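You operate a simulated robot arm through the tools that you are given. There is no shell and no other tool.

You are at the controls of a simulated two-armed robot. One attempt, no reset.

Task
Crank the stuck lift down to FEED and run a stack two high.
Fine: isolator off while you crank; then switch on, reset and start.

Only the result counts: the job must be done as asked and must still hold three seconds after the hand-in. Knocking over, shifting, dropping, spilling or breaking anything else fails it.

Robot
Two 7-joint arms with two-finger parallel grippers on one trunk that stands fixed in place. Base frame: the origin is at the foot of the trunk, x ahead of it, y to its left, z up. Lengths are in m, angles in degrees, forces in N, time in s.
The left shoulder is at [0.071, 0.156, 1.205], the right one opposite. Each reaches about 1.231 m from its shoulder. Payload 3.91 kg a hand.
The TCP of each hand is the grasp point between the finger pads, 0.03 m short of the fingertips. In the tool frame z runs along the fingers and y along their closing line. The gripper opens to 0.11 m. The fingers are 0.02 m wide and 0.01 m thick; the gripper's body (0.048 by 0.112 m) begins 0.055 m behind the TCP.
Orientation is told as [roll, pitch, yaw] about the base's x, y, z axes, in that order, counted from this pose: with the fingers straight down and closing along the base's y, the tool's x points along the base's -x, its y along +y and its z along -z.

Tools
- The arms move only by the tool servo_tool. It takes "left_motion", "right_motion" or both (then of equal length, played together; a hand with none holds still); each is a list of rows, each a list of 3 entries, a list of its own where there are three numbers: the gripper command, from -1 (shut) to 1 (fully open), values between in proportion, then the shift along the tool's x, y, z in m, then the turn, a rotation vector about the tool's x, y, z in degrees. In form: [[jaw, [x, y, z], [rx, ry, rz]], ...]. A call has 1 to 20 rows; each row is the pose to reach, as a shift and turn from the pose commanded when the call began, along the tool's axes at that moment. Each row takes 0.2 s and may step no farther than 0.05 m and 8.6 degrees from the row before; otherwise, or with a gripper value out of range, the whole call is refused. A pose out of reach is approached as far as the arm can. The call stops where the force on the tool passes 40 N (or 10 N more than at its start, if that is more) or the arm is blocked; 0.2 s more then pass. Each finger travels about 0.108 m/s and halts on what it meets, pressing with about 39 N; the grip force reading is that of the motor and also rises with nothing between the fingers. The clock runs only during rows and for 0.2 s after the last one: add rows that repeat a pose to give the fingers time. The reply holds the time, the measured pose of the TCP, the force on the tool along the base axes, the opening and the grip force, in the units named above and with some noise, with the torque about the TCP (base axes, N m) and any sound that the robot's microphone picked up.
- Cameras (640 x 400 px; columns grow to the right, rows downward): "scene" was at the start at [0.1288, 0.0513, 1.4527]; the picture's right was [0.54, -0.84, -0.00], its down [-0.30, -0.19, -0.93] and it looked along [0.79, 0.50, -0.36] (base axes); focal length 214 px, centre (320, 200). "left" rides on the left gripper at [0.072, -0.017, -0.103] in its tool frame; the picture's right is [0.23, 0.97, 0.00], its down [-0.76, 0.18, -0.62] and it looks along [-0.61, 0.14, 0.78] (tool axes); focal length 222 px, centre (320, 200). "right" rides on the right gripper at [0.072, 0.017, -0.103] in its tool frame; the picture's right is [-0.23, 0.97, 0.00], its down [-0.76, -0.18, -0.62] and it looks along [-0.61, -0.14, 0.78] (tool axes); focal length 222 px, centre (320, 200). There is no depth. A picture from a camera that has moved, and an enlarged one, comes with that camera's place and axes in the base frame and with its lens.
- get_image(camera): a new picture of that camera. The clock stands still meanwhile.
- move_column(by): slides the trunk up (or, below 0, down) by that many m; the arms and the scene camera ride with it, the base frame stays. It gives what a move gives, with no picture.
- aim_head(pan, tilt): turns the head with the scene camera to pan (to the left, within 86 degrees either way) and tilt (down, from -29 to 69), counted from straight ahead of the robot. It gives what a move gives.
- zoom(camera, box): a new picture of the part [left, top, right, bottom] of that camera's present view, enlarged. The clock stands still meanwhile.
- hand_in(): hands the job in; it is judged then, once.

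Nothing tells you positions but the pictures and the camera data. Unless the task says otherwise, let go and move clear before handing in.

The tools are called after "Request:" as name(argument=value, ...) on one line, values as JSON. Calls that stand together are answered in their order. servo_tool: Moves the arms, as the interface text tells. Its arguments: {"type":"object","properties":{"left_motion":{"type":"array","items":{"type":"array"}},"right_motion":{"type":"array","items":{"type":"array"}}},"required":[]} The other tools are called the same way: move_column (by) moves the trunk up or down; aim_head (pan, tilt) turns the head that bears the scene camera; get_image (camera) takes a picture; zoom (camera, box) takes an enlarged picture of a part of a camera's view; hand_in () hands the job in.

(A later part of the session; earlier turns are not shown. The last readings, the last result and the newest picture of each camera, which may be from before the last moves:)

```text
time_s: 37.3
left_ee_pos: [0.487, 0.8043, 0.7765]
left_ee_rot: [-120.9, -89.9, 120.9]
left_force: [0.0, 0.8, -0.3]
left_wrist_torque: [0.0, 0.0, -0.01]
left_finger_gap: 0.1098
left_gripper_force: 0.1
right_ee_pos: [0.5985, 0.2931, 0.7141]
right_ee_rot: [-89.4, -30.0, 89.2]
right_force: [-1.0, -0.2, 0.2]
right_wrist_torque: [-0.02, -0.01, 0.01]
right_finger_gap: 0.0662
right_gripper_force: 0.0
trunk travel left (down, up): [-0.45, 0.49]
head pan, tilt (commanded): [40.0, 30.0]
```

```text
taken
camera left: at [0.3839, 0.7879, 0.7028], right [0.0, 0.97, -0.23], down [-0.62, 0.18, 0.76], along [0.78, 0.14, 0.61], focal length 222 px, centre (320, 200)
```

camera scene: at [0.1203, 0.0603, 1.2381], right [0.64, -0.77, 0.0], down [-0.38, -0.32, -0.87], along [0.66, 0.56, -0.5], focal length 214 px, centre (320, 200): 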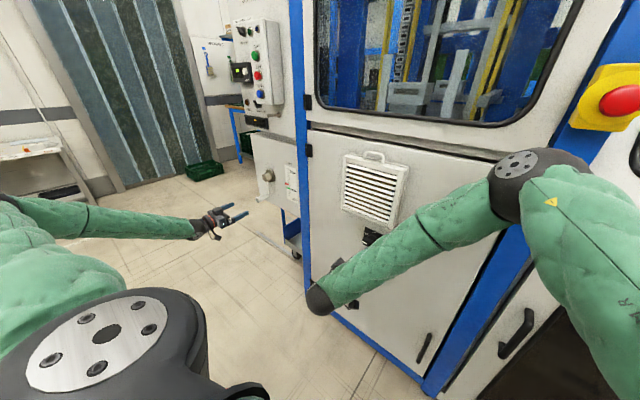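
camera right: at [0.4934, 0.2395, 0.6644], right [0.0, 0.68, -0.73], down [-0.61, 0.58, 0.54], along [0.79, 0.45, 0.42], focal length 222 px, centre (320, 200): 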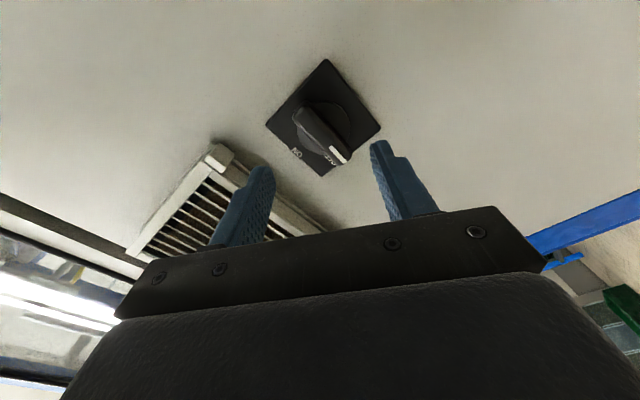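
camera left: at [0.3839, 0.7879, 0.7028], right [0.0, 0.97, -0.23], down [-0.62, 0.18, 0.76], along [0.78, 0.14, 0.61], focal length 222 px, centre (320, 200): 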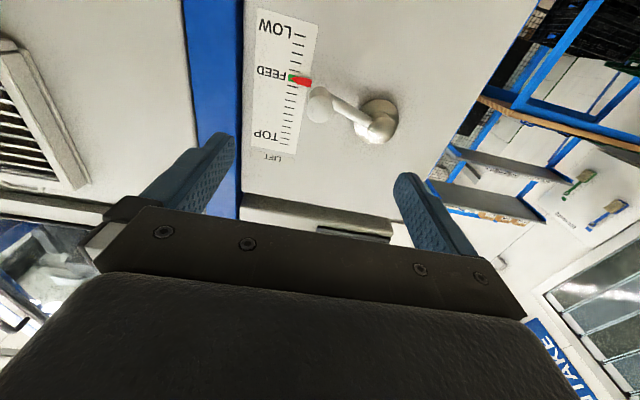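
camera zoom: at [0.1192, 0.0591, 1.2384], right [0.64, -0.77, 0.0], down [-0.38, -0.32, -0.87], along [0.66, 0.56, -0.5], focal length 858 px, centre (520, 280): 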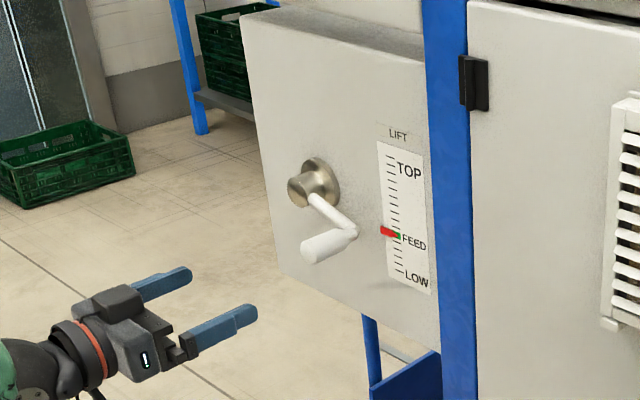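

The pointer holds on FEED with the crank released. Now for the isolator: its bar is horizontal, so I'll rotate the right hand another -30° to close vertically on it.

Request:
servo_tool(right_motion=[[0.1, [-0.002, 0.0005, 0], [0, 0, -7.5]], [0.1, [-0.004, 0.001, 0], [0, 0, -15]], [0.1, [-0.006, 0.0013, 0], [0, 0, -22.5]], [0.1, [-0.007, 0.0014, 0], [0, 0, -30]], [0.1, [-0.007, 0.0014, 0], [0, 0, -30]]])

Request:
get_image(camera="right")

Request:
get_image(camera="scene")

```text
time_s: 38.5
left_ee_pos: [0.4855, 0.8052, 0.7735]
left_ee_rot: [-78.3, -89.9, 78.4]
left_force: [0.1, -0.5, 0.1]
left_wrist_torque: [-0.01, -0.02, 0.0]
left_finger_gap: 0.11
left_gripper_force: 0.1
right_ee_pos: [0.5974, 0.3016, 0.7159]
right_ee_rot: [-89.4, 0.1, 89.7]
right_force: [-0.2, 0.2, 0.5]
right_wrist_torque: [0.02, -0.02, 0.0]
right_finger_gap: 0.0604
right_gripper_force: 0.2
trunk travel left (down, up): [-0.45, 0.49]
head pan, tilt (commanded): [40.0, 30.0]
```

```text
taken
camera right: at [0.4928, 0.23, 0.7006], right [-0.01, 0.23, -0.97], down [-0.62, 0.77, 0.18], along [0.79, 0.6, 0.13], focal length 222 px, centre (320, 200)
```

right: 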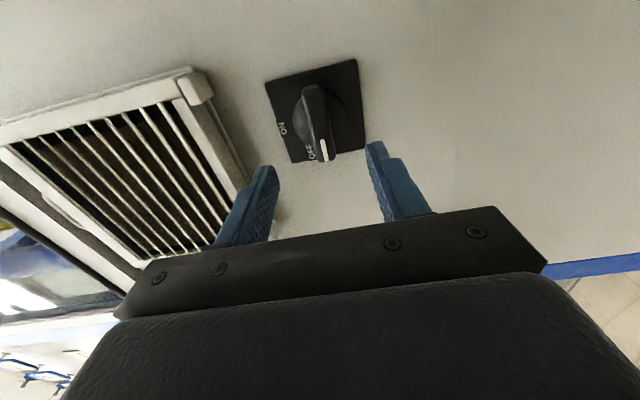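

```text
taken
camera scene: at [0.1195, 0.0595, 1.2383], right [0.64, -0.77, 0.0], down [-0.38, -0.32, -0.87], along [0.66, 0.56, -0.5], focal length 214 px, centre (320, 200)
```

scene: 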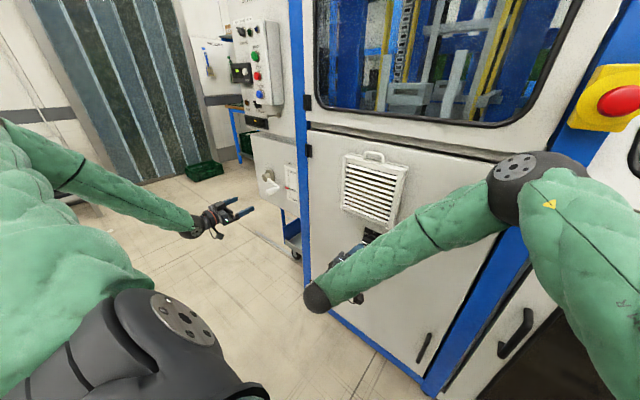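

The hand is aligned with the horizontal bar. I'll advance 70 mm and close on the bar at the same depth as before.

Request:
servo_tool(right_motion=[[0.1, [0, 0, 0.02], [0, 0, 0]], [0.1, [0, 0, 0.045], [0, 0, 0]], [0.1, [0, 0, 0.07], [0, 0, 0]], [-0.4, [0, 0, 0.07], [0, 0, 0]], [-1, [0, 0, 0.07], [0, 0, 0]], [-1, [0, 0, 0.07], [0, 0, 0]], [-1, [0, 0, 0.07], [0, 0, 0]]])

Request:
get_image(camera="right")

```text
time_s: 40.1
left_ee_pos: [0.4868, 0.8058, 0.7747]
left_ee_rot: [-88.3, -89.9, 88.3]
left_force: [0.3, 1.1, 0.0]
left_wrist_torque: [-0.02, -0.01, 0.02]
left_finger_gap: 0.1101
left_gripper_force: 0.1
right_ee_pos: [0.6689, 0.3002, 0.7155]
right_ee_rot: [-89.4, -0.1, 89.6]
right_force: [0.9, 3.0, 5.8]
right_wrist_torque: [-0.01, -0.92, -0.24]
right_finger_gap: 0.019
right_gripper_force: 44.5
trunk travel left (down, up): [-0.45, 0.49]
head pan, tilt (commanded): [40.0, 30.0]
```

```text
taken
camera right: at [0.5639, 0.228, 0.6995], right [-0.01, 0.23, -0.97], down [-0.62, 0.77, 0.18], along [0.79, 0.6, 0.13], focal length 222 px, centre (320, 200)
```

right: 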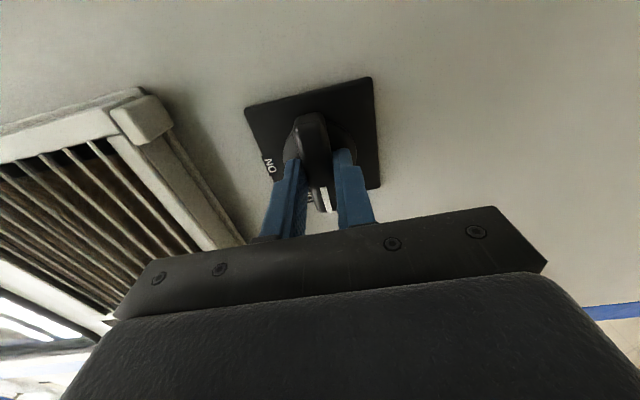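

Bar gripped. With the left hand clear of the crank, I'll rotate the isolator back up to ON.

Request:
servo_tool(right_motion=[[-1, [0, 0, 0], [0, 0, 8]], [-1, [0, 0, 0], [0, 0, 16]], [-1, [0, 0, 0], [0, 0, 24]], [-1, [0, 0, 0], [0, 0, 32]], [-1, [0, 0, 0], [0, 0, 40]], [-1, [0, 0, 0], [0, 0, 48]], [-1, [0, 0, 0], [0, 0, 56]], [-1, [0, 0, 0], [0, 0, 64]], [-1, [0, 0, 0], [0, 0, 72]], [-1, [0, 0, 0], [0, 0, 80]], [-1, [0, 0, 0], [0, 0, 86]]])

Request:
get_image(camera="right")

Request:
zoom(camera="scene", box=[225, 10, 305, 140])

```text
time_s: 42.5
left_ee_pos: [0.4877, 0.8038, 0.7743]
left_ee_rot: [-36.4, -90.0, 36.4]
left_force: [-0.1, 0.7, 0.0]
left_wrist_torque: [0.01, -0.01, 0.01]
left_finger_gap: 0.1098
left_gripper_force: 0.1
right_ee_pos: [0.6667, 0.3001, 0.7154]
right_ee_rot: [-80.4, -86.1, 79.8]
right_force: [-3.2, -24.4, -5.6]
right_wrist_torque: [0.11, 1.42, -0.02]
right_finger_gap: 0.0189
right_gripper_force: 44.3
trunk travel left (down, up): [-0.45, 0.49]
head pan, tilt (commanded): [40.0, 30.0]
```

```text
taken
camera right: at [0.5632, 0.3128, 0.6431], right [0.01, 0.99, 0.16], down [-0.62, -0.12, 0.78], along [0.79, -0.11, 0.61], focal length 222 px, centre (320, 200)
```

right: 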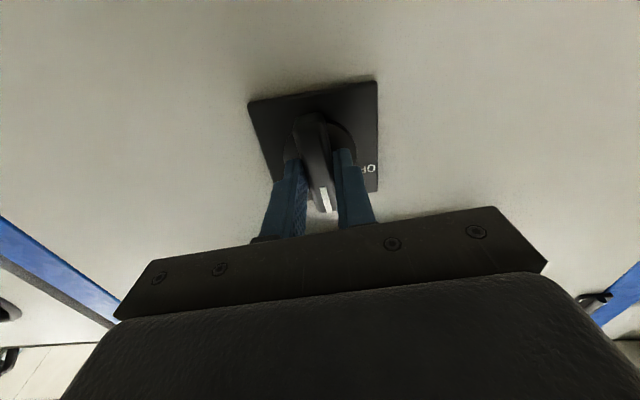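

```text
3.08 times, centred on (265, 75) of scene
camera zoom: at [0.1199, 0.0583, 1.2384], right [0.64, -0.77, 0.0], down [-0.38, -0.32, -0.87], along [0.66, 0.56, -0.5], focal length 660 px, centre (489, 585)
```

zoom: 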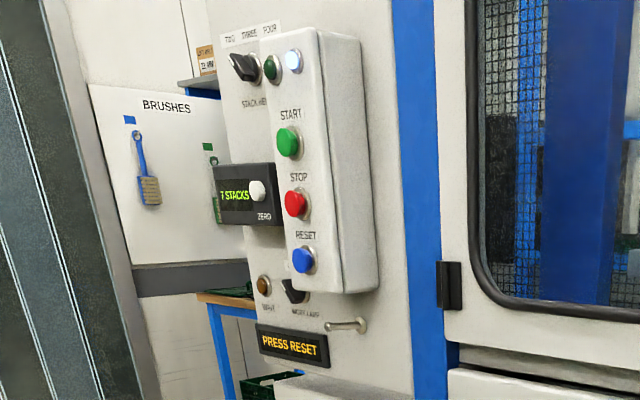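

Power is on and the display reads PRESS RESET with the blue lamp lit. I'll release the isolator and back the right hand off.

Request:
servo_tool(right_motion=[[-0.4, [0, 0, 0], [0, 0, 0]], [0.1, [0, 0, 0], [0, 0, 0]], [0.1, [0, 0, -0.02], [0, 0, 0]], [0.1, [0, 0, -0.045], [0, 0, 0]], [0.1, [0, 0, -0.07], [0, 0, 0]], [0.1, [0, 0, -0.07], [0, 0, 0]]])

Request:
get_image(camera="right")

Request:
aim_head(pan=50, tilt=10)

Request:
get_image(camera="scene")

```text
time_s: 43.9
left_ee_pos: [0.4873, 0.8058, 0.774]
left_ee_rot: [-76.9, -89.9, 76.9]
left_force: [-0.1, 0.3, 0.2]
left_wrist_torque: [0.05, 0.01, 0.01]
left_finger_gap: 0.1105
left_gripper_force: 0.1
right_ee_pos: [0.5961, 0.2999, 0.716]
right_ee_rot: [-81.3, -85.9, 80.9]
right_force: [0.0, -0.3, 0.5]
right_wrist_torque: [0.02, 0.0, -0.02]
right_finger_gap: 0.0605
right_gripper_force: 0.0
trunk travel left (down, up): [-0.45, 0.49]
head pan, tilt (commanded): [40.0, 30.0]
```

```text
taken
camera right: at [0.4923, 0.3128, 0.6441], right [0.01, 0.99, 0.16], down [-0.62, -0.12, 0.78], along [0.79, -0.1, 0.61], focal length 222 px, centre (320, 200)
```

right: 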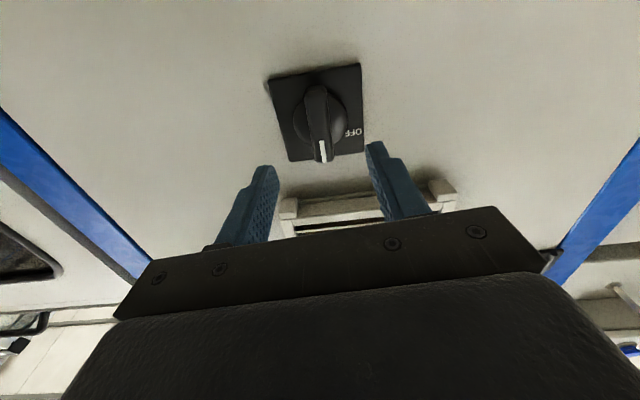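

```text
time_s: 44.8
left_ee_pos: [0.4876, 0.8054, 0.7727]
left_ee_rot: [-78.7, -90.0, 78.7]
left_force: [0.8, 0.0, -0.2]
left_wrist_torque: [0.0, 0.0, 0.0]
left_finger_gap: 0.1102
left_gripper_force: 0.1
right_ee_pos: [0.5967, 0.3006, 0.7165]
right_ee_rot: [-81.4, -85.9, 80.9]
right_force: [-0.2, 0.5, 0.7]
right_wrist_torque: [-0.03, -0.03, -0.01]
right_finger_gap: 0.0605
right_gripper_force: 0.1
trunk travel left (down, up): [-0.45, 0.49]
head pan, tilt (commanded): [50.0, 10.0]
```

```text
taken
camera scene: at [0.11, 0.0727, 1.2706], right [0.77, -0.64, 0.0], down [-0.11, -0.13, -0.98], along [0.63, 0.75, -0.17], focal length 214 px, centre (320, 200)
```

scene: 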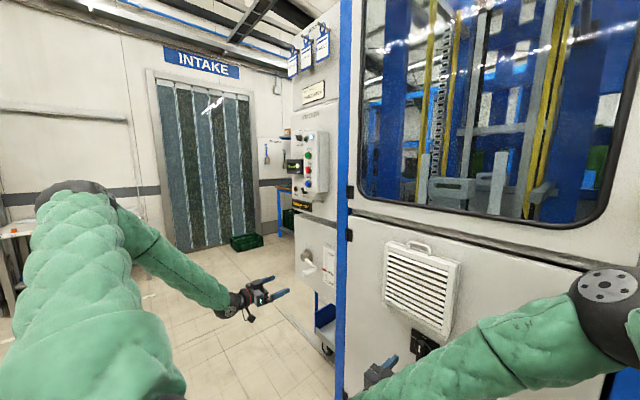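

Request:
zoom(camera="scene", box=[280, 100, 350, 220])

Request:
zoom(camera="scene", box=[285, 112, 335, 148])

Request:
zoom(camera="scene", box=[285, 140, 335, 212])

```text
3.33 times, centred on (315, 160) of scene
camera zoom: at [0.11, 0.0727, 1.2706], right [0.77, -0.64, 0.0], down [-0.11, -0.13, -0.98], along [0.63, 0.75, -0.17], focal length 715 px, centre (337, 333)
```

zoom: 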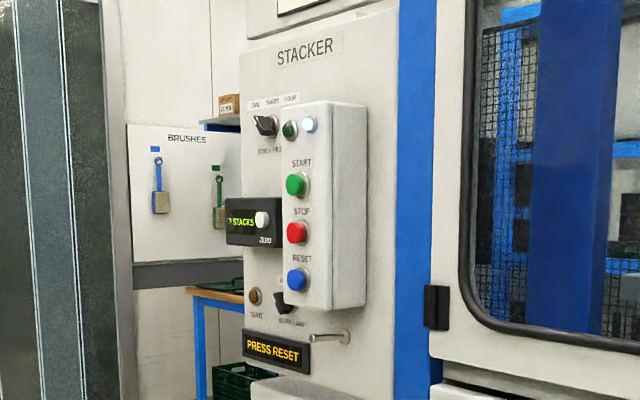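

```text
11.11 times, centred on (310, 130) of scene
camera zoom: at [0.11, 0.0727, 1.2706], right [0.77, -0.64, 0.0], down [-0.11, -0.13, -0.98], along [0.63, 0.75, -0.17], focal length 2383 px, centre (431, 978)
```

zoom: 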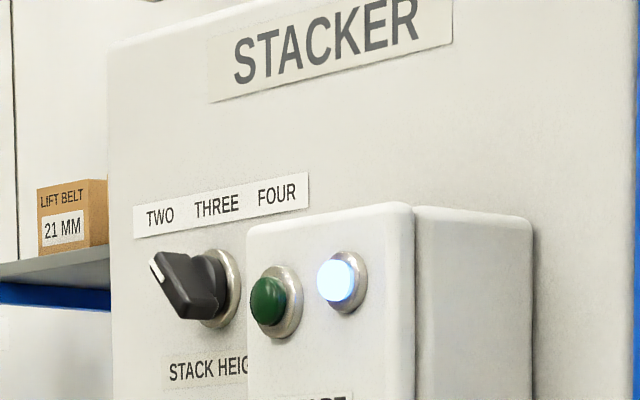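

```text
5.56 times, centred on (310, 176) of scene
camera zoom: at [0.11, 0.0727, 1.2706], right [0.77, -0.64, 0.0], down [-0.11, -0.13, -0.98], along [0.63, 0.75, -0.17], focal length 1192 px, centre (376, 333)
```

zoom: 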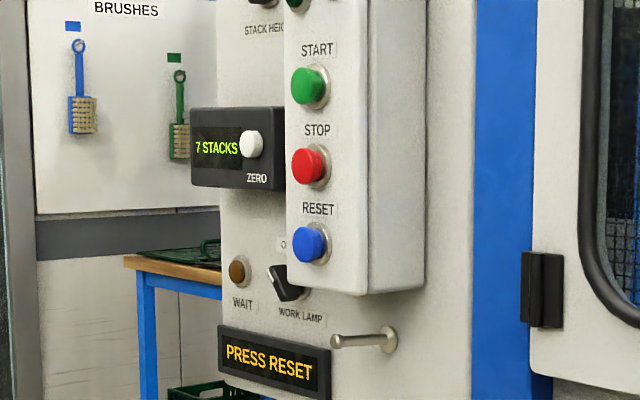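

The selector's white mark points about 45° left, at TWO, so it is already right and needs no change. Next I'll bring the left hand up with fingers closed to a standoff in front of RESET at [0.644, 0.7855, 1.182].

Request:
servo_tool(left_motion=[[0.5, [-0.04, 0, 0], [0, 0, 0]], [0, [-0.08, 0, 0], [0, 0, 0]], [-0.5, [-0.12, 0, 0], [0, 0, 0]], [-1, [-0.16, 0, 0], [0, 0, 0]], [-1, [-0.2, -0.004, 0], [0, 0, 0]], [-1, [-0.24, -0.008, 0.01], [0, 0, 0]], [-1, [-0.28, -0.012, 0.02], [0, 0, 0]], [-1, [-0.32, -0.016, 0.03], [0, 0, 0]], [-1, [-0.36, -0.018, 0.04], [0, 0, 0]], [-1, [-0.39, -0.02, 0.05], [0, 0, 0]], [-1, [-0.4095, -0.02, 0.06], [0, 0, 0]]])

Request:
get_image(camera="scene")

Request:
get_image(camera="left")

```text
time_s: 47.2
left_ee_pos: [0.5505, 0.7848, 1.1848]
left_ee_rot: [-63.9, -89.9, 64.0]
left_force: [0.1, 0.0, 0.4]
left_wrist_torque: [-0.02, -0.03, -0.01]
left_finger_gap: 0.0
left_gripper_force: 37.7
right_ee_pos: [0.5972, 0.3009, 0.7152]
right_ee_rot: [-81.2, -85.9, 80.8]
right_force: [0.1, 0.3, -1.2]
right_wrist_torque: [0.04, -0.02, -0.02]
right_finger_gap: 0.0602
right_gripper_force: 0.0
trunk travel left (down, up): [-0.45, 0.49]
head pan, tilt (commanded): [50.0, 10.0]
```

```text
taken
camera scene: at [0.1102, 0.0725, 1.2706], right [0.77, -0.64, 0.0], down [-0.11, -0.13, -0.98], along [0.63, 0.75, -0.17], focal length 214 px, centre (320, 200)
```

scene: 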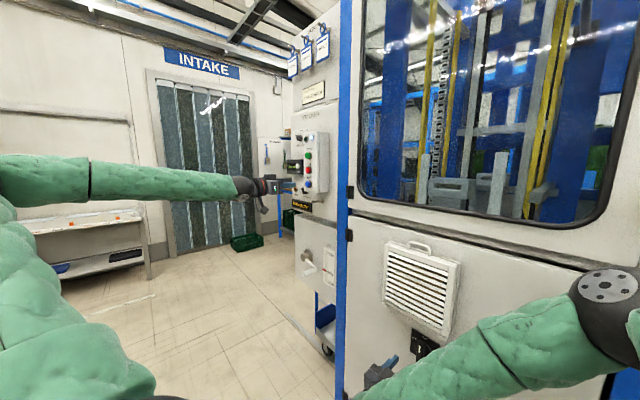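

```text
taken
camera left: at [0.4467, 0.7689, 1.1128], right [0.0, 0.97, -0.23], down [-0.62, 0.18, 0.76], along [0.78, 0.14, 0.61], focal length 222 px, centre (320, 200)
```

left: 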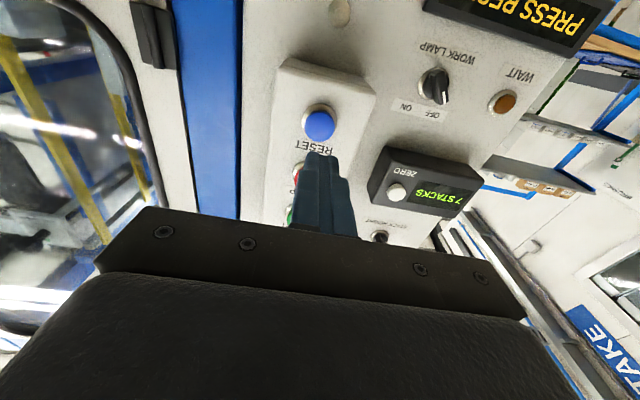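

RESET lines up with the closed fingertips to within a few mm. I'll press it with a slow advance.

Request:
servo_tool(left_motion=[[-1, [0.003, -0.0005, 0.03], [0, 0, 0]], [-1, [0.003, -0.0005, 0.05], [0, 0, 0]], [-1, [0.003, -0.0005, 0.06], [0, 0, 0]], [-1, [0.003, -0.0005, 0.066], [0, 0, 0]], [-1, [0.003, -0.0005, 0.07], [0, 0, 0]], [-1, [0.003, -0.0005, 0.07], [0, 0, 0]]])

Request:
zoom(camera="scene", box=[280, 100, 350, 220])

Request:
get_image(camera="left")

```text
time_s: 48.6
left_ee_pos: [0.6156, 0.7858, 1.1827]
left_ee_rot: [-118.5, -89.8, 118.7]
left_force: [-28.1, -5.9, -10.5]
left_wrist_torque: [0.05, 0.29, -0.2]
left_finger_gap: 0.0001
left_gripper_force: 37.8
right_ee_pos: [0.5957, 0.3011, 0.7164]
right_ee_rot: [-82.9, -85.9, 82.4]
right_force: [0.4, 0.2, -0.3]
right_wrist_torque: [0.0, 0.03, -0.01]
right_finger_gap: 0.0604
right_gripper_force: 0.0
trunk travel left (down, up): [-0.45, 0.49]
head pan, tilt (commanded): [50.0, 10.0]
heard: click
```

```text
3.33 times, centred on (315, 160) of scene
camera zoom: at [0.1076, 0.0729, 1.2707], right [0.77, -0.64, 0.0], down [-0.11, -0.13, -0.98], along [0.63, 0.75, -0.17], focal length 715 px, centre (337, 333)
```

zoom: 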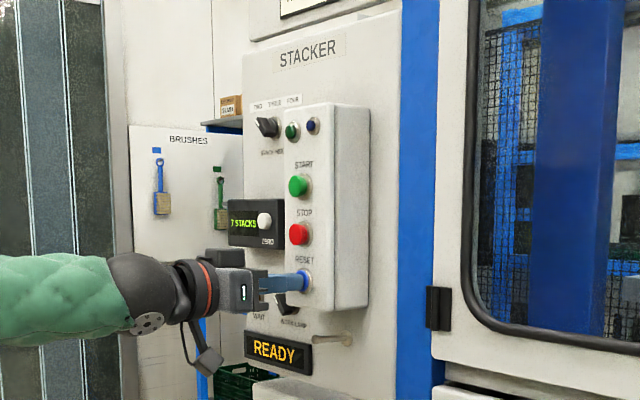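

```text
taken
camera left: at [0.5128, 0.7688, 1.1101], right [0.0, 0.97, -0.23], down [-0.62, 0.18, 0.76], along [0.78, 0.14, 0.61], focal length 222 px, centre (320, 200)
```

left: 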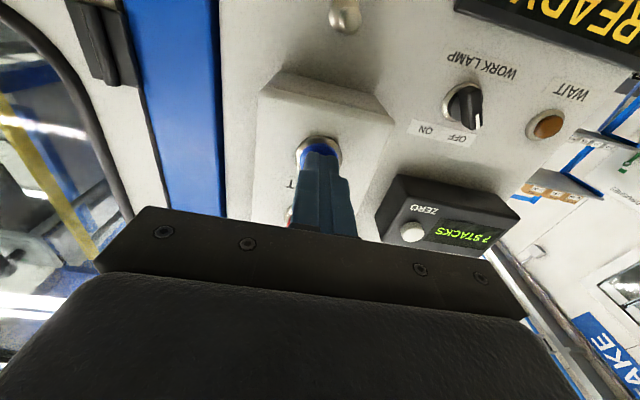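

Click heard and the display now reads READY. I'll retreat, rise to START height (z≈1.297) and check alignment.

Request:
servo_tool(left_motion=[[-1, [0, 0, -0.025], [0, 0, 0]], [-1, [0, 0, -0.06], [0, 0, 0]], [-1, [-0.03, 0.001, -0.075], [0, 0, 0]], [-1, [-0.07, 0.002, -0.075], [0, 0, 0]], [-1, [-0.1, 0.003, -0.075], [0, 0, 0]], [-1, [-0.115, 0.003, -0.075], [0, 0, 0]], [-1, [-0.115, 0.003, -0.075], [0, 0, 0]]])

Request:
get_image(camera="left")

Request:
zoom(camera="scene", box=[280, 100, 350, 220])

```text
time_s: 50.2
left_ee_pos: [0.5446, 0.7874, 1.2973]
left_ee_rot: [-83.4, -89.9, 83.4]
left_force: [-0.1, 0.0, 0.2]
left_wrist_torque: [0.0, -0.01, 0.0]
left_finger_gap: 0.0
left_gripper_force: 37.6
right_ee_pos: [0.5969, 0.3001, 0.7158]
right_ee_rot: [-81.4, -85.9, 81.0]
right_force: [-0.4, 0.6, 0.9]
right_wrist_torque: [-0.01, 0.01, 0.03]
right_finger_gap: 0.0604
right_gripper_force: 0.2
trunk travel left (down, up): [-0.45, 0.49]
head pan, tilt (commanded): [50.0, 10.0]
```

```text
taken
camera left: at [0.4409, 0.771, 1.2255], right [0.0, 0.97, -0.23], down [-0.62, 0.18, 0.76], along [0.78, 0.14, 0.61], focal length 222 px, centre (320, 200)
```

left: 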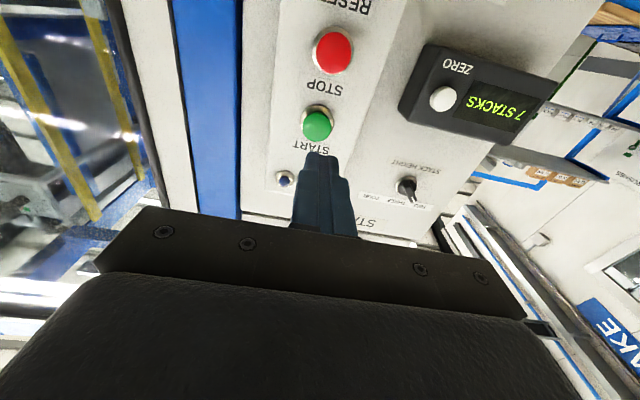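

```text
3.33 times, centred on (315, 160) of scene
camera zoom: at [0.1099, 0.0726, 1.2706], right [0.77, -0.64, 0.0], down [-0.11, -0.13, -0.98], along [0.63, 0.75, -0.17], focal length 715 px, centre (337, 333)
```

zoom: 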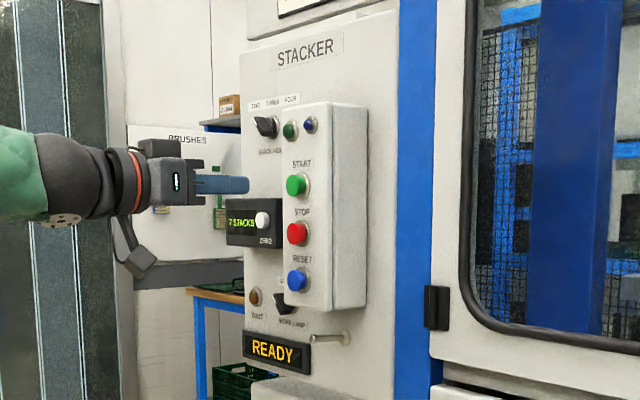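

START lines up too. Before pressing it I'll verify the selector position from the left camera.

Request:
zoom(camera="left", box=[340, 150, 460, 230])

Request:
zoom(camera="scene", box=[285, 112, 335, 148])

Request:
zoom(camera="scene", box=[285, 210, 345, 300])

```text
5.00 times, centred on (400, 190) of left
camera zoom: at [0.4409, 0.771, 1.2255], right [0.0, 0.97, -0.23], down [-0.62, 0.18, 0.76], along [0.78, 0.14, 0.61], focal length 1111 px, centre (-80, 250)
```

zoom: 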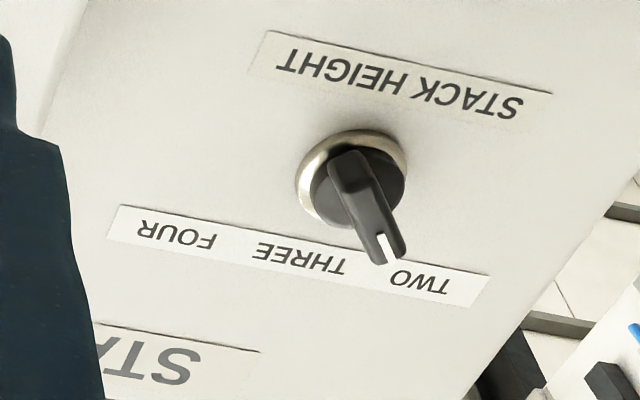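

```text
11.11 times, centred on (310, 130) of scene
camera zoom: at [0.1099, 0.0726, 1.2706], right [0.77, -0.64, 0.0], down [-0.11, -0.13, -0.98], along [0.63, 0.75, -0.17], focal length 2383 px, centre (431, 978)
```

zoom: 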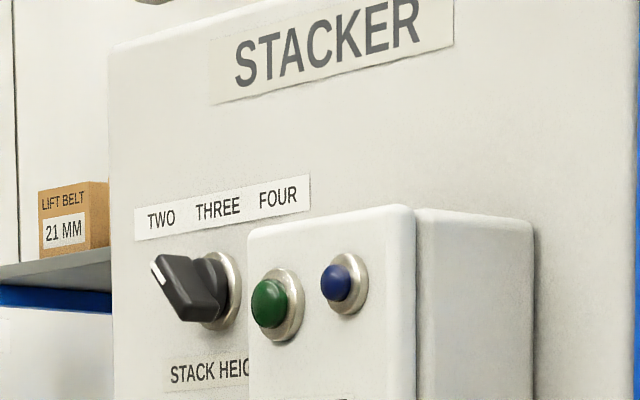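

```text
4.44 times, centred on (315, 255) of scene
camera zoom: at [0.1099, 0.0726, 1.2706], right [0.77, -0.64, 0.0], down [-0.11, -0.13, -0.98], along [0.63, 0.75, -0.17], focal length 953 px, centre (342, -44)
```

zoom: 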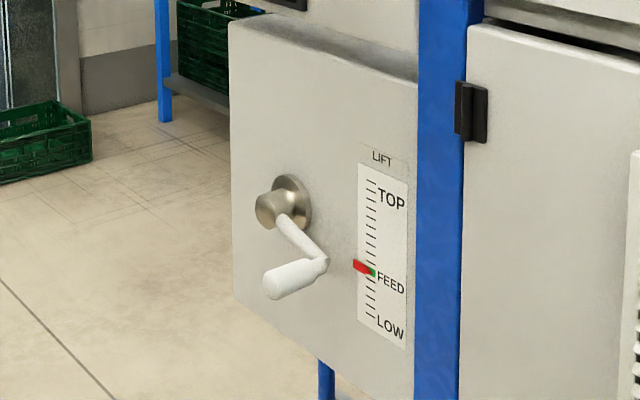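

The geometry from this view gives the selector 44° to the left, so it is on TWO. The pointer is on FEED and the display says READY, so I'll press START.

Request:
servo_tool(left_motion=[[-1, [0, -0.001, 0.03], [0, 0, 0]], [-1, [0, -0.001, 0.055], [0, 0, 0]], [-1, [0, -0.001, 0.065], [0, 0, 0]], [-1, [0, -0.001, 0.072], [0, 0, 0]], [-1, [0, -0.001, 0.077], [0, 0, 0]], [-1, [0, -0.001, 0.077], [0, 0, 0]]])

Request:
zoom(camera="scene", box=[280, 100, 350, 220])

Request:
get_image(camera="left")

```text
time_s: 51.6
left_ee_pos: [0.6181, 0.7876, 1.2958]
left_ee_rot: [-120.7, -89.9, 120.8]
left_force: [-39.6, -0.9, -9.5]
left_wrist_torque: [0.08, 0.27, -0.02]
left_finger_gap: 0.0001
left_gripper_force: 37.7
right_ee_pos: [0.596, 0.3007, 0.718]
right_ee_rot: [-83.8, -86.0, 83.5]
right_force: [0.0, 0.0, -0.8]
right_wrist_torque: [-0.01, 0.0, 0.01]
right_finger_gap: 0.0606
right_gripper_force: 0.0
trunk travel left (down, up): [-0.45, 0.49]
head pan, tilt (commanded): [50.0, 10.0]
heard: click
stopped in row 6 (left hand): the force on the tool passed its limit at 40 N (the readings are from after the stop); the commanded pose is now the measured one
```

```text
3.33 times, centred on (315, 160) of scene
camera zoom: at [0.1056, 0.0735, 1.271], right [0.77, -0.64, 0.0], down [-0.11, -0.13, -0.98], along [0.63, 0.76, -0.17], focal length 715 px, centre (337, 333)
```

zoom: 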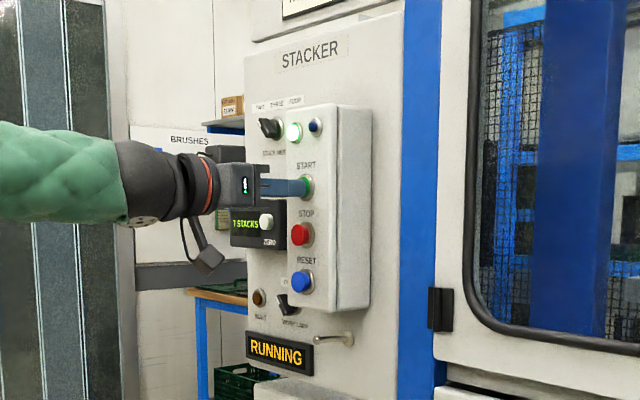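

```text
taken
camera left: at [0.515, 0.7703, 1.2249], right [0.0, 0.97, -0.23], down [-0.62, 0.18, 0.76], along [0.78, 0.14, 0.61], focal length 222 px, centre (320, 200)
```

left: 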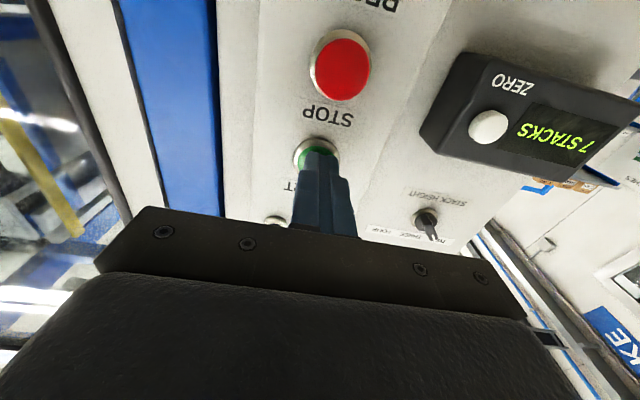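

RUNNING is showing with the green lamp on. I'll pull the left hand straight back and then watch the machine complete the stack.

Request:
servo_tool(left_motion=[[-1, [0, 0, -0.02], [0, 0, 0]], [-1, [0, 0, -0.05], [0, 0, 0]], [-1, [0, 0, -0.09], [0, 0, 0]], [-1, [0, 0, -0.13], [0, 0, 0]], [-1, [0, -0.02, -0.16], [0, 0, 0]], [-1, [0, -0.02, -0.16], [0, 0, 0]]])

Request:
get_image(camera="scene")

Request:
zoom(camera="scene", box=[280, 100, 350, 220])

```text
time_s: 53.0
left_ee_pos: [0.4627, 0.7667, 1.2979]
left_ee_rot: [-54.8, -89.8, 54.7]
left_force: [0.2, 0.2, 0.0]
left_wrist_torque: [-0.01, 0.0, -0.05]
left_finger_gap: 0.0
left_gripper_force: 37.6
right_ee_pos: [0.5998, 0.2998, 0.7152]
right_ee_rot: [-81.0, -85.8, 80.6]
right_force: [0.3, 0.4, 0.2]
right_wrist_torque: [0.0, -0.03, -0.01]
right_finger_gap: 0.0604
right_gripper_force: 0.1
trunk travel left (down, up): [-0.45, 0.49]
head pan, tilt (commanded): [50.0, 10.0]
```

```text
taken
camera scene: at [0.1104, 0.0733, 1.2705], right [0.77, -0.64, 0.0], down [-0.11, -0.13, -0.98], along [0.63, 0.75, -0.17], focal length 214 px, centre (320, 200)
```

scene: 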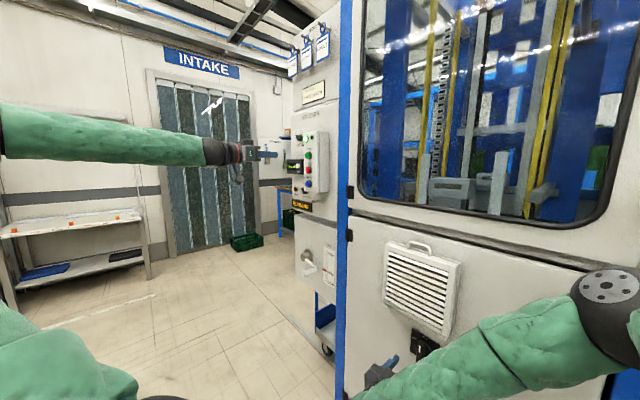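

```text
3.33 times, centred on (315, 160) of scene
camera zoom: at [0.1104, 0.0733, 1.2705], right [0.77, -0.64, 0.0], down [-0.11, -0.13, -0.98], along [0.63, 0.75, -0.17], focal length 715 px, centre (337, 333)
```

zoom: 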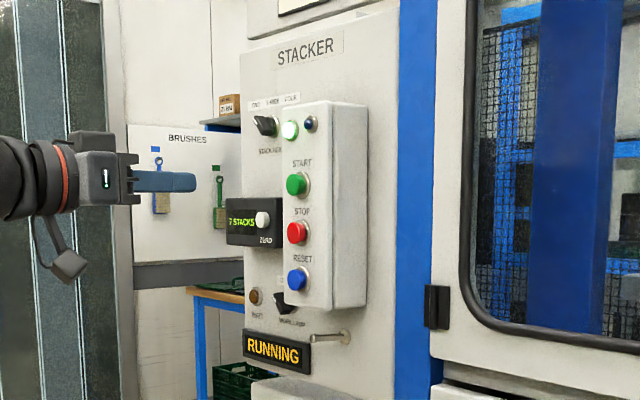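

The machine is RUNNING. I'll let time pass and watch the lift and displays.

Request:
servo_tool(left_motion=[[-1, [0, 0, 0], [0, 0, 0]], [-1, [0, 0, 0], [0, 0, 0]], [-1, [0, 0, 0], [0, 0, 0]], [-1, [0, 0, 0], [0, 0, 0]], [-1, [0, 0, 0], [0, 0, 0]], [-1, [0, 0, 0], [0, 0, 0]], [-1, [0, 0, 0], [0, 0, 0]], [-1, [0, 0, 0], [0, 0, 0]], [-1, [0, 0, 0], [0, 0, 0]], [-1, [0, 0, 0], [0, 0, 0]]])

Request:
get_image(camera="scene")

Request:
zoom(camera="scene", box=[280, 100, 350, 300])

```text
time_s: 55.2
left_ee_pos: [0.4635, 0.7658, 1.2978]
left_ee_rot: [-53.5, -89.9, 53.5]
left_force: [-0.2, 0.5, 0.0]
left_wrist_torque: [0.01, 0.02, 0.01]
left_finger_gap: 0.0
left_gripper_force: 37.3
right_ee_pos: [0.5984, 0.299, 0.7166]
right_ee_rot: [-81.2, -86.0, 80.8]
right_force: [-1.0, -0.1, 0.2]
right_wrist_torque: [0.02, 0.0, -0.03]
right_finger_gap: 0.0608
right_gripper_force: 0.1
trunk travel left (down, up): [-0.45, 0.49]
head pan, tilt (commanded): [50.0, 10.0]
```

```text
taken
camera scene: at [0.1099, 0.0726, 1.2706], right [0.77, -0.64, 0.0], down [-0.11, -0.13, -0.98], along [0.63, 0.75, -0.17], focal length 214 px, centre (320, 200)
```

scene: 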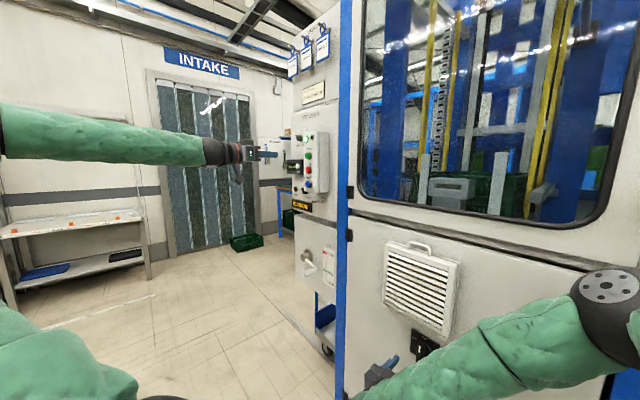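

```text
2.00 times, centred on (315, 200) of scene
camera zoom: at [0.1099, 0.0726, 1.2706], right [0.77, -0.64, 0.0], down [-0.11, -0.13, -0.98], along [0.63, 0.75, -0.17], focal length 429 px, centre (330, 200)
```

zoom: 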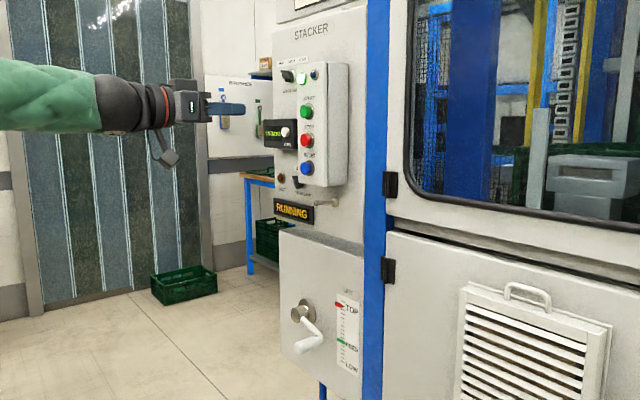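

A crate has entered and the lift pointer is at TOP, so the machine is stacking. I'll point the head at the window and keep watching.

Request:
aim_head(pan=40, tilt=5)

Request:
servo_tool(left_motion=[[-1, [0, 0, 0], [0, 0, 0]], [-1, [0, 0, 0], [0, 0, 0]], [-1, [0, 0, 0], [0, 0, 0]], [-1, [0, 0, 0], [0, 0, 0]], [-1, [0, 0, 0], [0, 0, 0]], [-1, [0, 0, 0], [0, 0, 0]], [-1, [0, 0, 0], [0, 0, 0]]])

Request:
get_image(camera="scene")

Request:
zoom(camera="scene", box=[220, 80, 300, 280])

```text
time_s: 56.0
left_ee_pos: [0.463, 0.7658, 1.2978]
left_ee_rot: [-53.3, -89.9, 53.3]
left_force: [-0.1, 0.1, 0.1]
left_wrist_torque: [0.0, 0.01, 0.02]
left_finger_gap: 0.0
left_gripper_force: 37.8
right_ee_pos: [0.5976, 0.2993, 0.717]
right_ee_rot: [-81.4, -85.9, 80.8]
right_force: [-0.3, 0.0, 0.2]
right_wrist_torque: [0.01, -0.01, 0.0]
right_finger_gap: 0.0604
right_gripper_force: 0.0
trunk travel left (down, up): [-0.45, 0.49]
head pan, tilt (commanded): [40.0, 5.0]
```

```text
time_s: 57.6
left_ee_pos: [0.4638, 0.7662, 1.2984]
left_ee_rot: [-53.0, -89.9, 52.8]
left_force: [-0.3, 0.5, -0.2]
left_wrist_torque: [0.03, 0.01, 0.0]
left_finger_gap: 0.0001
left_gripper_force: 37.6
right_ee_pos: [0.5981, 0.2999, 0.7164]
right_ee_rot: [-81.3, -85.9, 80.8]
right_force: [-0.3, 0.0, -0.3]
right_wrist_torque: [-0.01, -0.02, 0.05]
right_finger_gap: 0.0608
right_gripper_force: 0.1
trunk travel left (down, up): [-0.45, 0.49]
head pan, tilt (commanded): [40.0, 5.0]
```

```text
taken
camera scene: at [0.1205, 0.0604, 1.2787], right [0.64, -0.77, 0.0], down [-0.07, -0.06, -1.0], along [0.76, 0.64, -0.09], focal length 214 px, centre (320, 200)
```

scene: 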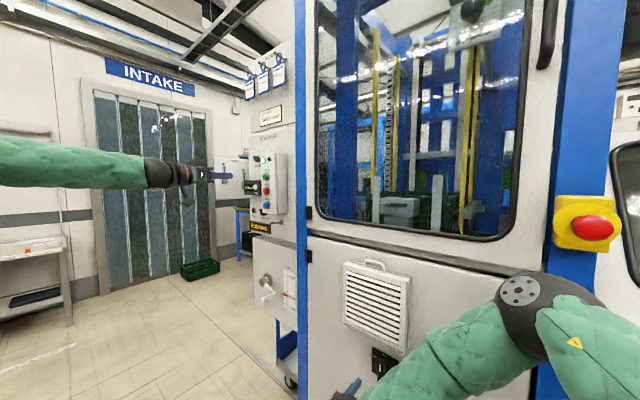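

```text
2.00 times, centred on (260, 180) of scene
camera zoom: at [0.1205, 0.0604, 1.2787], right [0.64, -0.77, 0.0], down [-0.07, -0.06, -1.0], along [0.76, 0.64, -0.09], focal length 429 px, centre (440, 240)
```

zoom: 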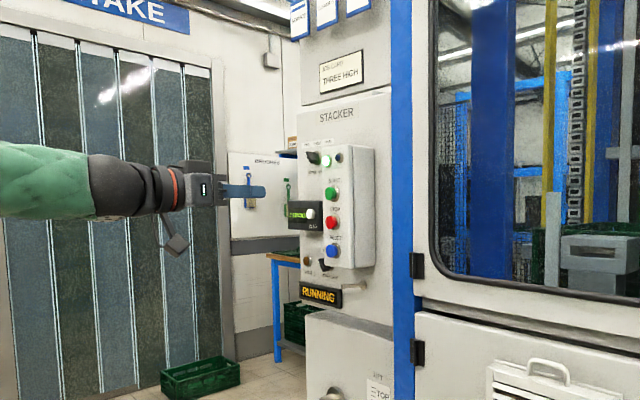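

Still running. I'll keep waiting, and ease the right hand back a bit from the isolator meanwhile.

Request:
servo_tool(left_motion=[[-1, [0, 0, 0], [0, 0, 0]], [-1, [0, 0, 0], [0, 0, 0]], [-1, [0, 0, 0], [0, 0, 0]], [-1, [0, 0, 0], [0, 0, 0]], [-1, [0, 0, 0], [0, 0, 0]], [-1, [0, 0, 0], [0, 0, 0]], [-1, [0, 0, 0], [0, 0, 0]], [-1, [0, 0, 0], [0, 0, 0]], [-1, [0, 0, 0], [0, 0, 0]], [-1, [0, 0, 0], [0, 0, 0]]], right_motion=[[0.1, [0, 0, -0.01], [0, 0, 0]], [0.1, [0, 0, -0.02], [0, 0, 0]], [0.1, [0, 0, -0.03], [0, 0, 0]], [0.1, [0, 0, -0.03], [0, 0, 0]], [0.1, [0, 0, -0.03], [0, 0, 0]], [0.1, [0, 0, -0.03], [0, 0, 0]], [0.1, [0, 0, -0.03], [0, 0, 0]], [0.1, [0, 0, -0.03], [0, 0, 0]], [0.1, [0, 0, -0.03], [0, 0, 0]], [0.1, [0, 0, -0.03], [0, 0, 0]]])

Request:
get_image(camera="scene")

Request:
zoom(camera="scene", box=[230, 140, 300, 320])

Request:
zoom(camera="scene", box=[310, 60, 530, 240])

```text
time_s: 59.8
left_ee_pos: [0.4625, 0.7658, 1.298]
left_ee_rot: [-53.1, -89.9, 53.1]
left_force: [0.4, -0.3, 0.4]
left_wrist_torque: [-0.01, 0.02, -0.01]
left_finger_gap: 0.0002
left_gripper_force: 38.1
right_ee_pos: [0.5669, 0.2997, 0.7173]
right_ee_rot: [-81.4, -85.9, 80.8]
right_force: [0.0, 1.1, -0.2]
right_wrist_torque: [-0.01, 0.05, 0.02]
right_finger_gap: 0.0606
right_gripper_force: 0.1
trunk travel left (down, up): [-0.45, 0.49]
head pan, tilt (commanded): [40.0, 5.0]
```

```text
taken
camera scene: at [0.1205, 0.0604, 1.2787], right [0.64, -0.77, 0.0], down [-0.07, -0.06, -1.0], along [0.76, 0.64, -0.09], focal length 214 px, centre (320, 200)
```

scene: 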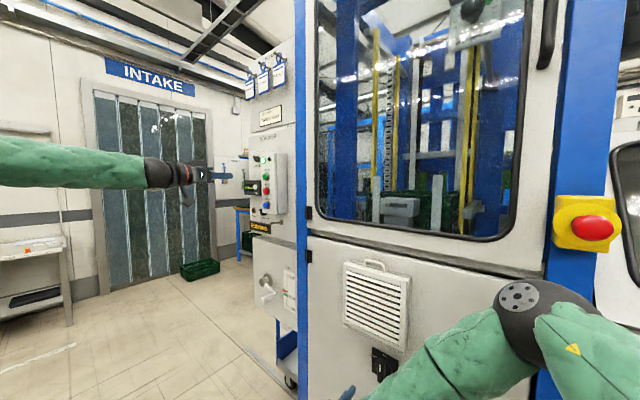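

```text
2.22 times, centred on (265, 230) of scene
camera zoom: at [0.1205, 0.0604, 1.2787], right [0.64, -0.77, 0.0], down [-0.07, -0.06, -1.0], along [0.76, 0.64, -0.09], focal length 477 px, centre (442, 133)
```

zoom: 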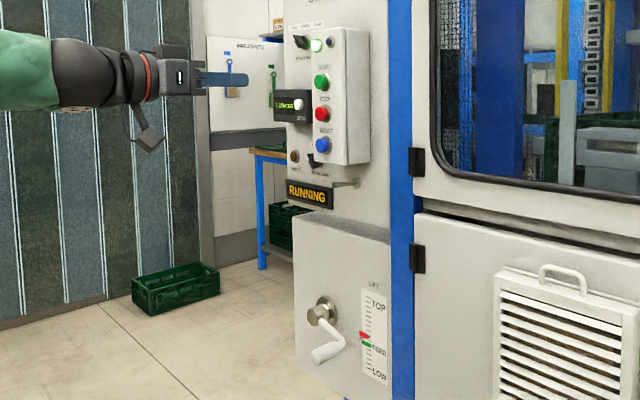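

```text
2.22 times, centred on (420, 150) of scene
camera zoom: at [0.1205, 0.0604, 1.2787], right [0.64, -0.77, 0.0], down [-0.07, -0.06, -1.0], along [0.76, 0.64, -0.09], focal length 477 px, centre (98, 311)
```

zoom: 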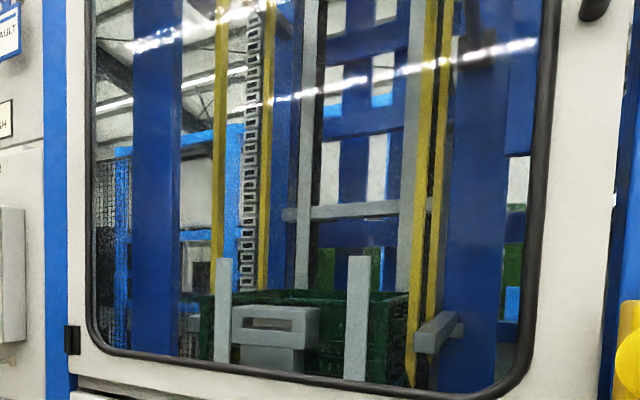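

The lift is working through its cycle and crates are in place. I'll keep waiting for the count to change.

Request:
servo_tool(left_motion=[[-1, [0, 0, 0], [0, 0, 0]], [-1, [0, 0, 0], [0, 0, 0]], [-1, [0, 0, 0], [0, 0, 0]], [-1, [0, 0, 0], [0, 0, 0]], [-1, [0, 0, 0], [0, 0, 0]], [-1, [0, 0, 0], [0, 0, 0]], [-1, [0, 0, 0], [0, 0, 0]], [-1, [0, 0, 0], [0, 0, 0]], [-1, [0, 0, 0], [0, 0, 0]], [-1, [0, 0, 0], [0, 0, 0]], [-1, [0, 0, 0], [0, 0, 0]], [-1, [0, 0, 0], [0, 0, 0]], [-1, [0, 0, 0], [0, 0, 0]], [-1, [0, 0, 0], [0, 0, 0]], [-1, [0, 0, 0], [0, 0, 0]]])

Request:
zoom(camera="scene", box=[230, 140, 300, 320])

Request:
zoom(camera="scene", box=[310, 60, 640, 260])

Request:
zoom(camera="scene", box=[240, 145, 290, 240])

```text
time_s: 63.0
left_ee_pos: [0.4621, 0.7659, 1.2983]
left_ee_rot: [-52.7, -89.9, 52.8]
left_force: [0.0, 0.3, 0.1]
left_wrist_torque: [0.01, 0.0, 0.01]
left_finger_gap: 0.0001
left_gripper_force: 37.5
right_ee_pos: [0.5673, 0.2992, 0.7162]
right_ee_rot: [-81.4, -85.9, 80.9]
right_force: [0.6, -0.4, -0.3]
right_wrist_torque: [-0.01, 0.01, 0.0]
right_finger_gap: 0.0604
right_gripper_force: 0.1
trunk travel left (down, up): [-0.45, 0.49]
head pan, tilt (commanded): [40.0, 5.0]
```

```text
2.22 times, centred on (265, 230) of scene
camera zoom: at [0.1205, 0.0604, 1.2787], right [0.64, -0.77, 0.0], down [-0.07, -0.06, -1.0], along [0.76, 0.64, -0.09], focal length 477 px, centre (442, 133)
```

zoom: 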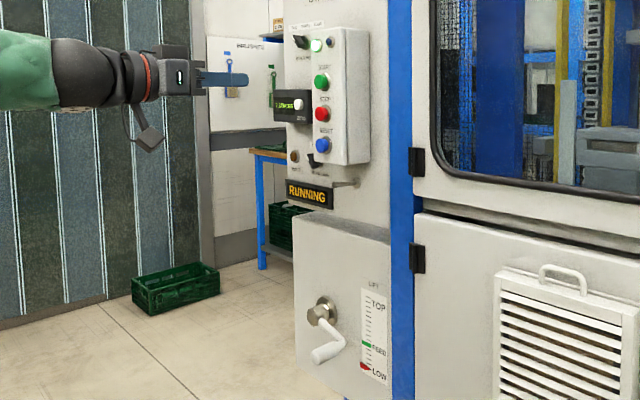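

```text
1.94 times, centred on (475, 160) of scene
camera zoom: at [0.1205, 0.0604, 1.2787], right [0.64, -0.77, 0.0], down [-0.07, -0.06, -1.0], along [0.76, 0.64, -0.09], focal length 416 px, centre (19, 278)
```

zoom: 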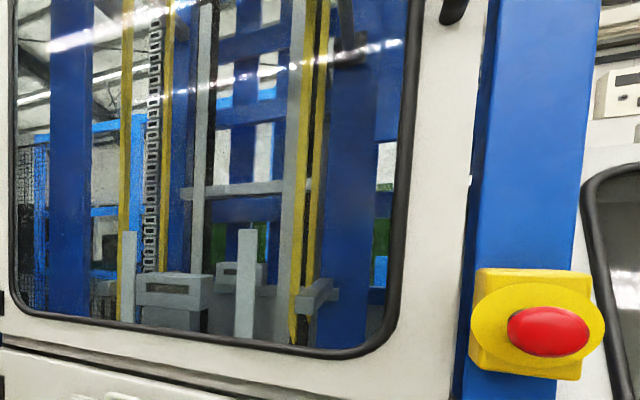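

```text
4.21 times, centred on (265, 192) of scene
camera zoom: at [0.1205, 0.0604, 1.2787], right [0.64, -0.77, 0.0], down [-0.07, -0.06, -1.0], along [0.76, 0.64, -0.09], focal length 903 px, centre (552, 232)
```

zoom: 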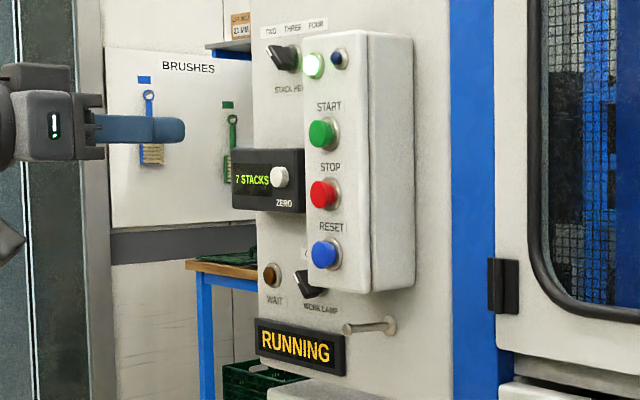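

The lift is at LOW and the stack is moving out. I'll wait further for the counter.

Request:
servo_tool(left_motion=[[-1, [0, 0, 0], [0, 0, 0]], [-1, [0, 0, 0], [0, 0, 0]], [-1, [0, 0, 0], [0, 0, 0]], [-1, [0, 0, 0], [0, 0, 0]], [-1, [0, 0, 0], [0, 0, 0]], [-1, [0, 0, 0], [0, 0, 0]], [-1, [0, 0, 0], [0, 0, 0]], [-1, [0, 0, 0], [0, 0, 0]], [-1, [0, 0, 0], [0, 0, 0]], [-1, [0, 0, 0], [0, 0, 0]]])

Request:
zoom(camera="scene", box=[230, 140, 300, 320])

Request:
zoom(camera="scene", box=[240, 145, 290, 240])

Request:
get_image(camera="scene")

```text
time_s: 65.2
left_ee_pos: [0.4632, 0.7664, 1.2975]
left_ee_rot: [-53.2, -90.0, 53.0]
left_force: [-0.2, -0.3, -0.6]
left_wrist_torque: [0.0, 0.01, -0.02]
left_finger_gap: 0.0
left_gripper_force: 37.4
right_ee_pos: [0.5681, 0.3, 0.7169]
right_ee_rot: [-81.3, -85.9, 80.8]
right_force: [0.0, 0.1, 0.0]
right_wrist_torque: [0.01, -0.02, 0.02]
right_finger_gap: 0.0604
right_gripper_force: 0.1
trunk travel left (down, up): [-0.45, 0.49]
head pan, tilt (commanded): [40.0, 5.0]
```

```text
2.22 times, centred on (265, 230) of scene
camera zoom: at [0.1205, 0.0604, 1.2787], right [0.64, -0.77, 0.0], down [-0.07, -0.06, -1.0], along [0.76, 0.64, -0.09], focal length 477 px, centre (442, 133)
```

zoom: 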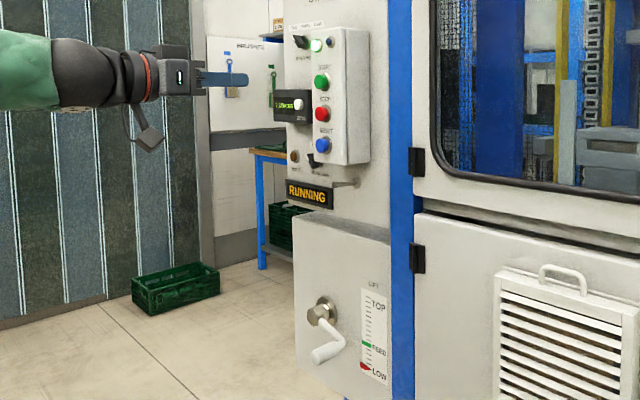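

```text
4.21 times, centred on (265, 192) of scene
camera zoom: at [0.1205, 0.0604, 1.2787], right [0.64, -0.77, 0.0], down [-0.07, -0.06, -1.0], along [0.76, 0.64, -0.09], focal length 903 px, centre (552, 232)
```

zoom: 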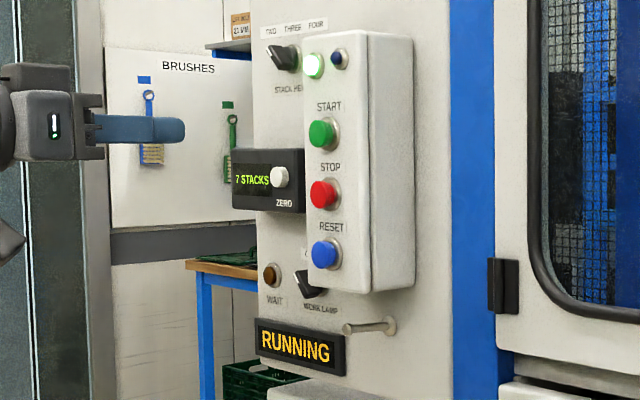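

```text
taken
camera scene: at [0.1205, 0.0604, 1.2787], right [0.64, -0.77, 0.0], down [-0.07, -0.06, -1.0], along [0.76, 0.64, -0.09], focal length 214 px, centre (320, 200)
```

scene: 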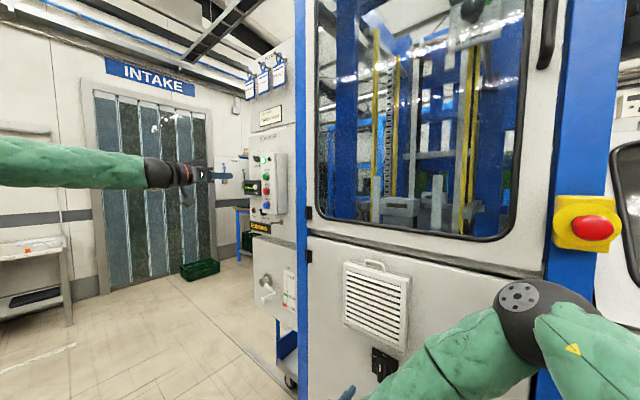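

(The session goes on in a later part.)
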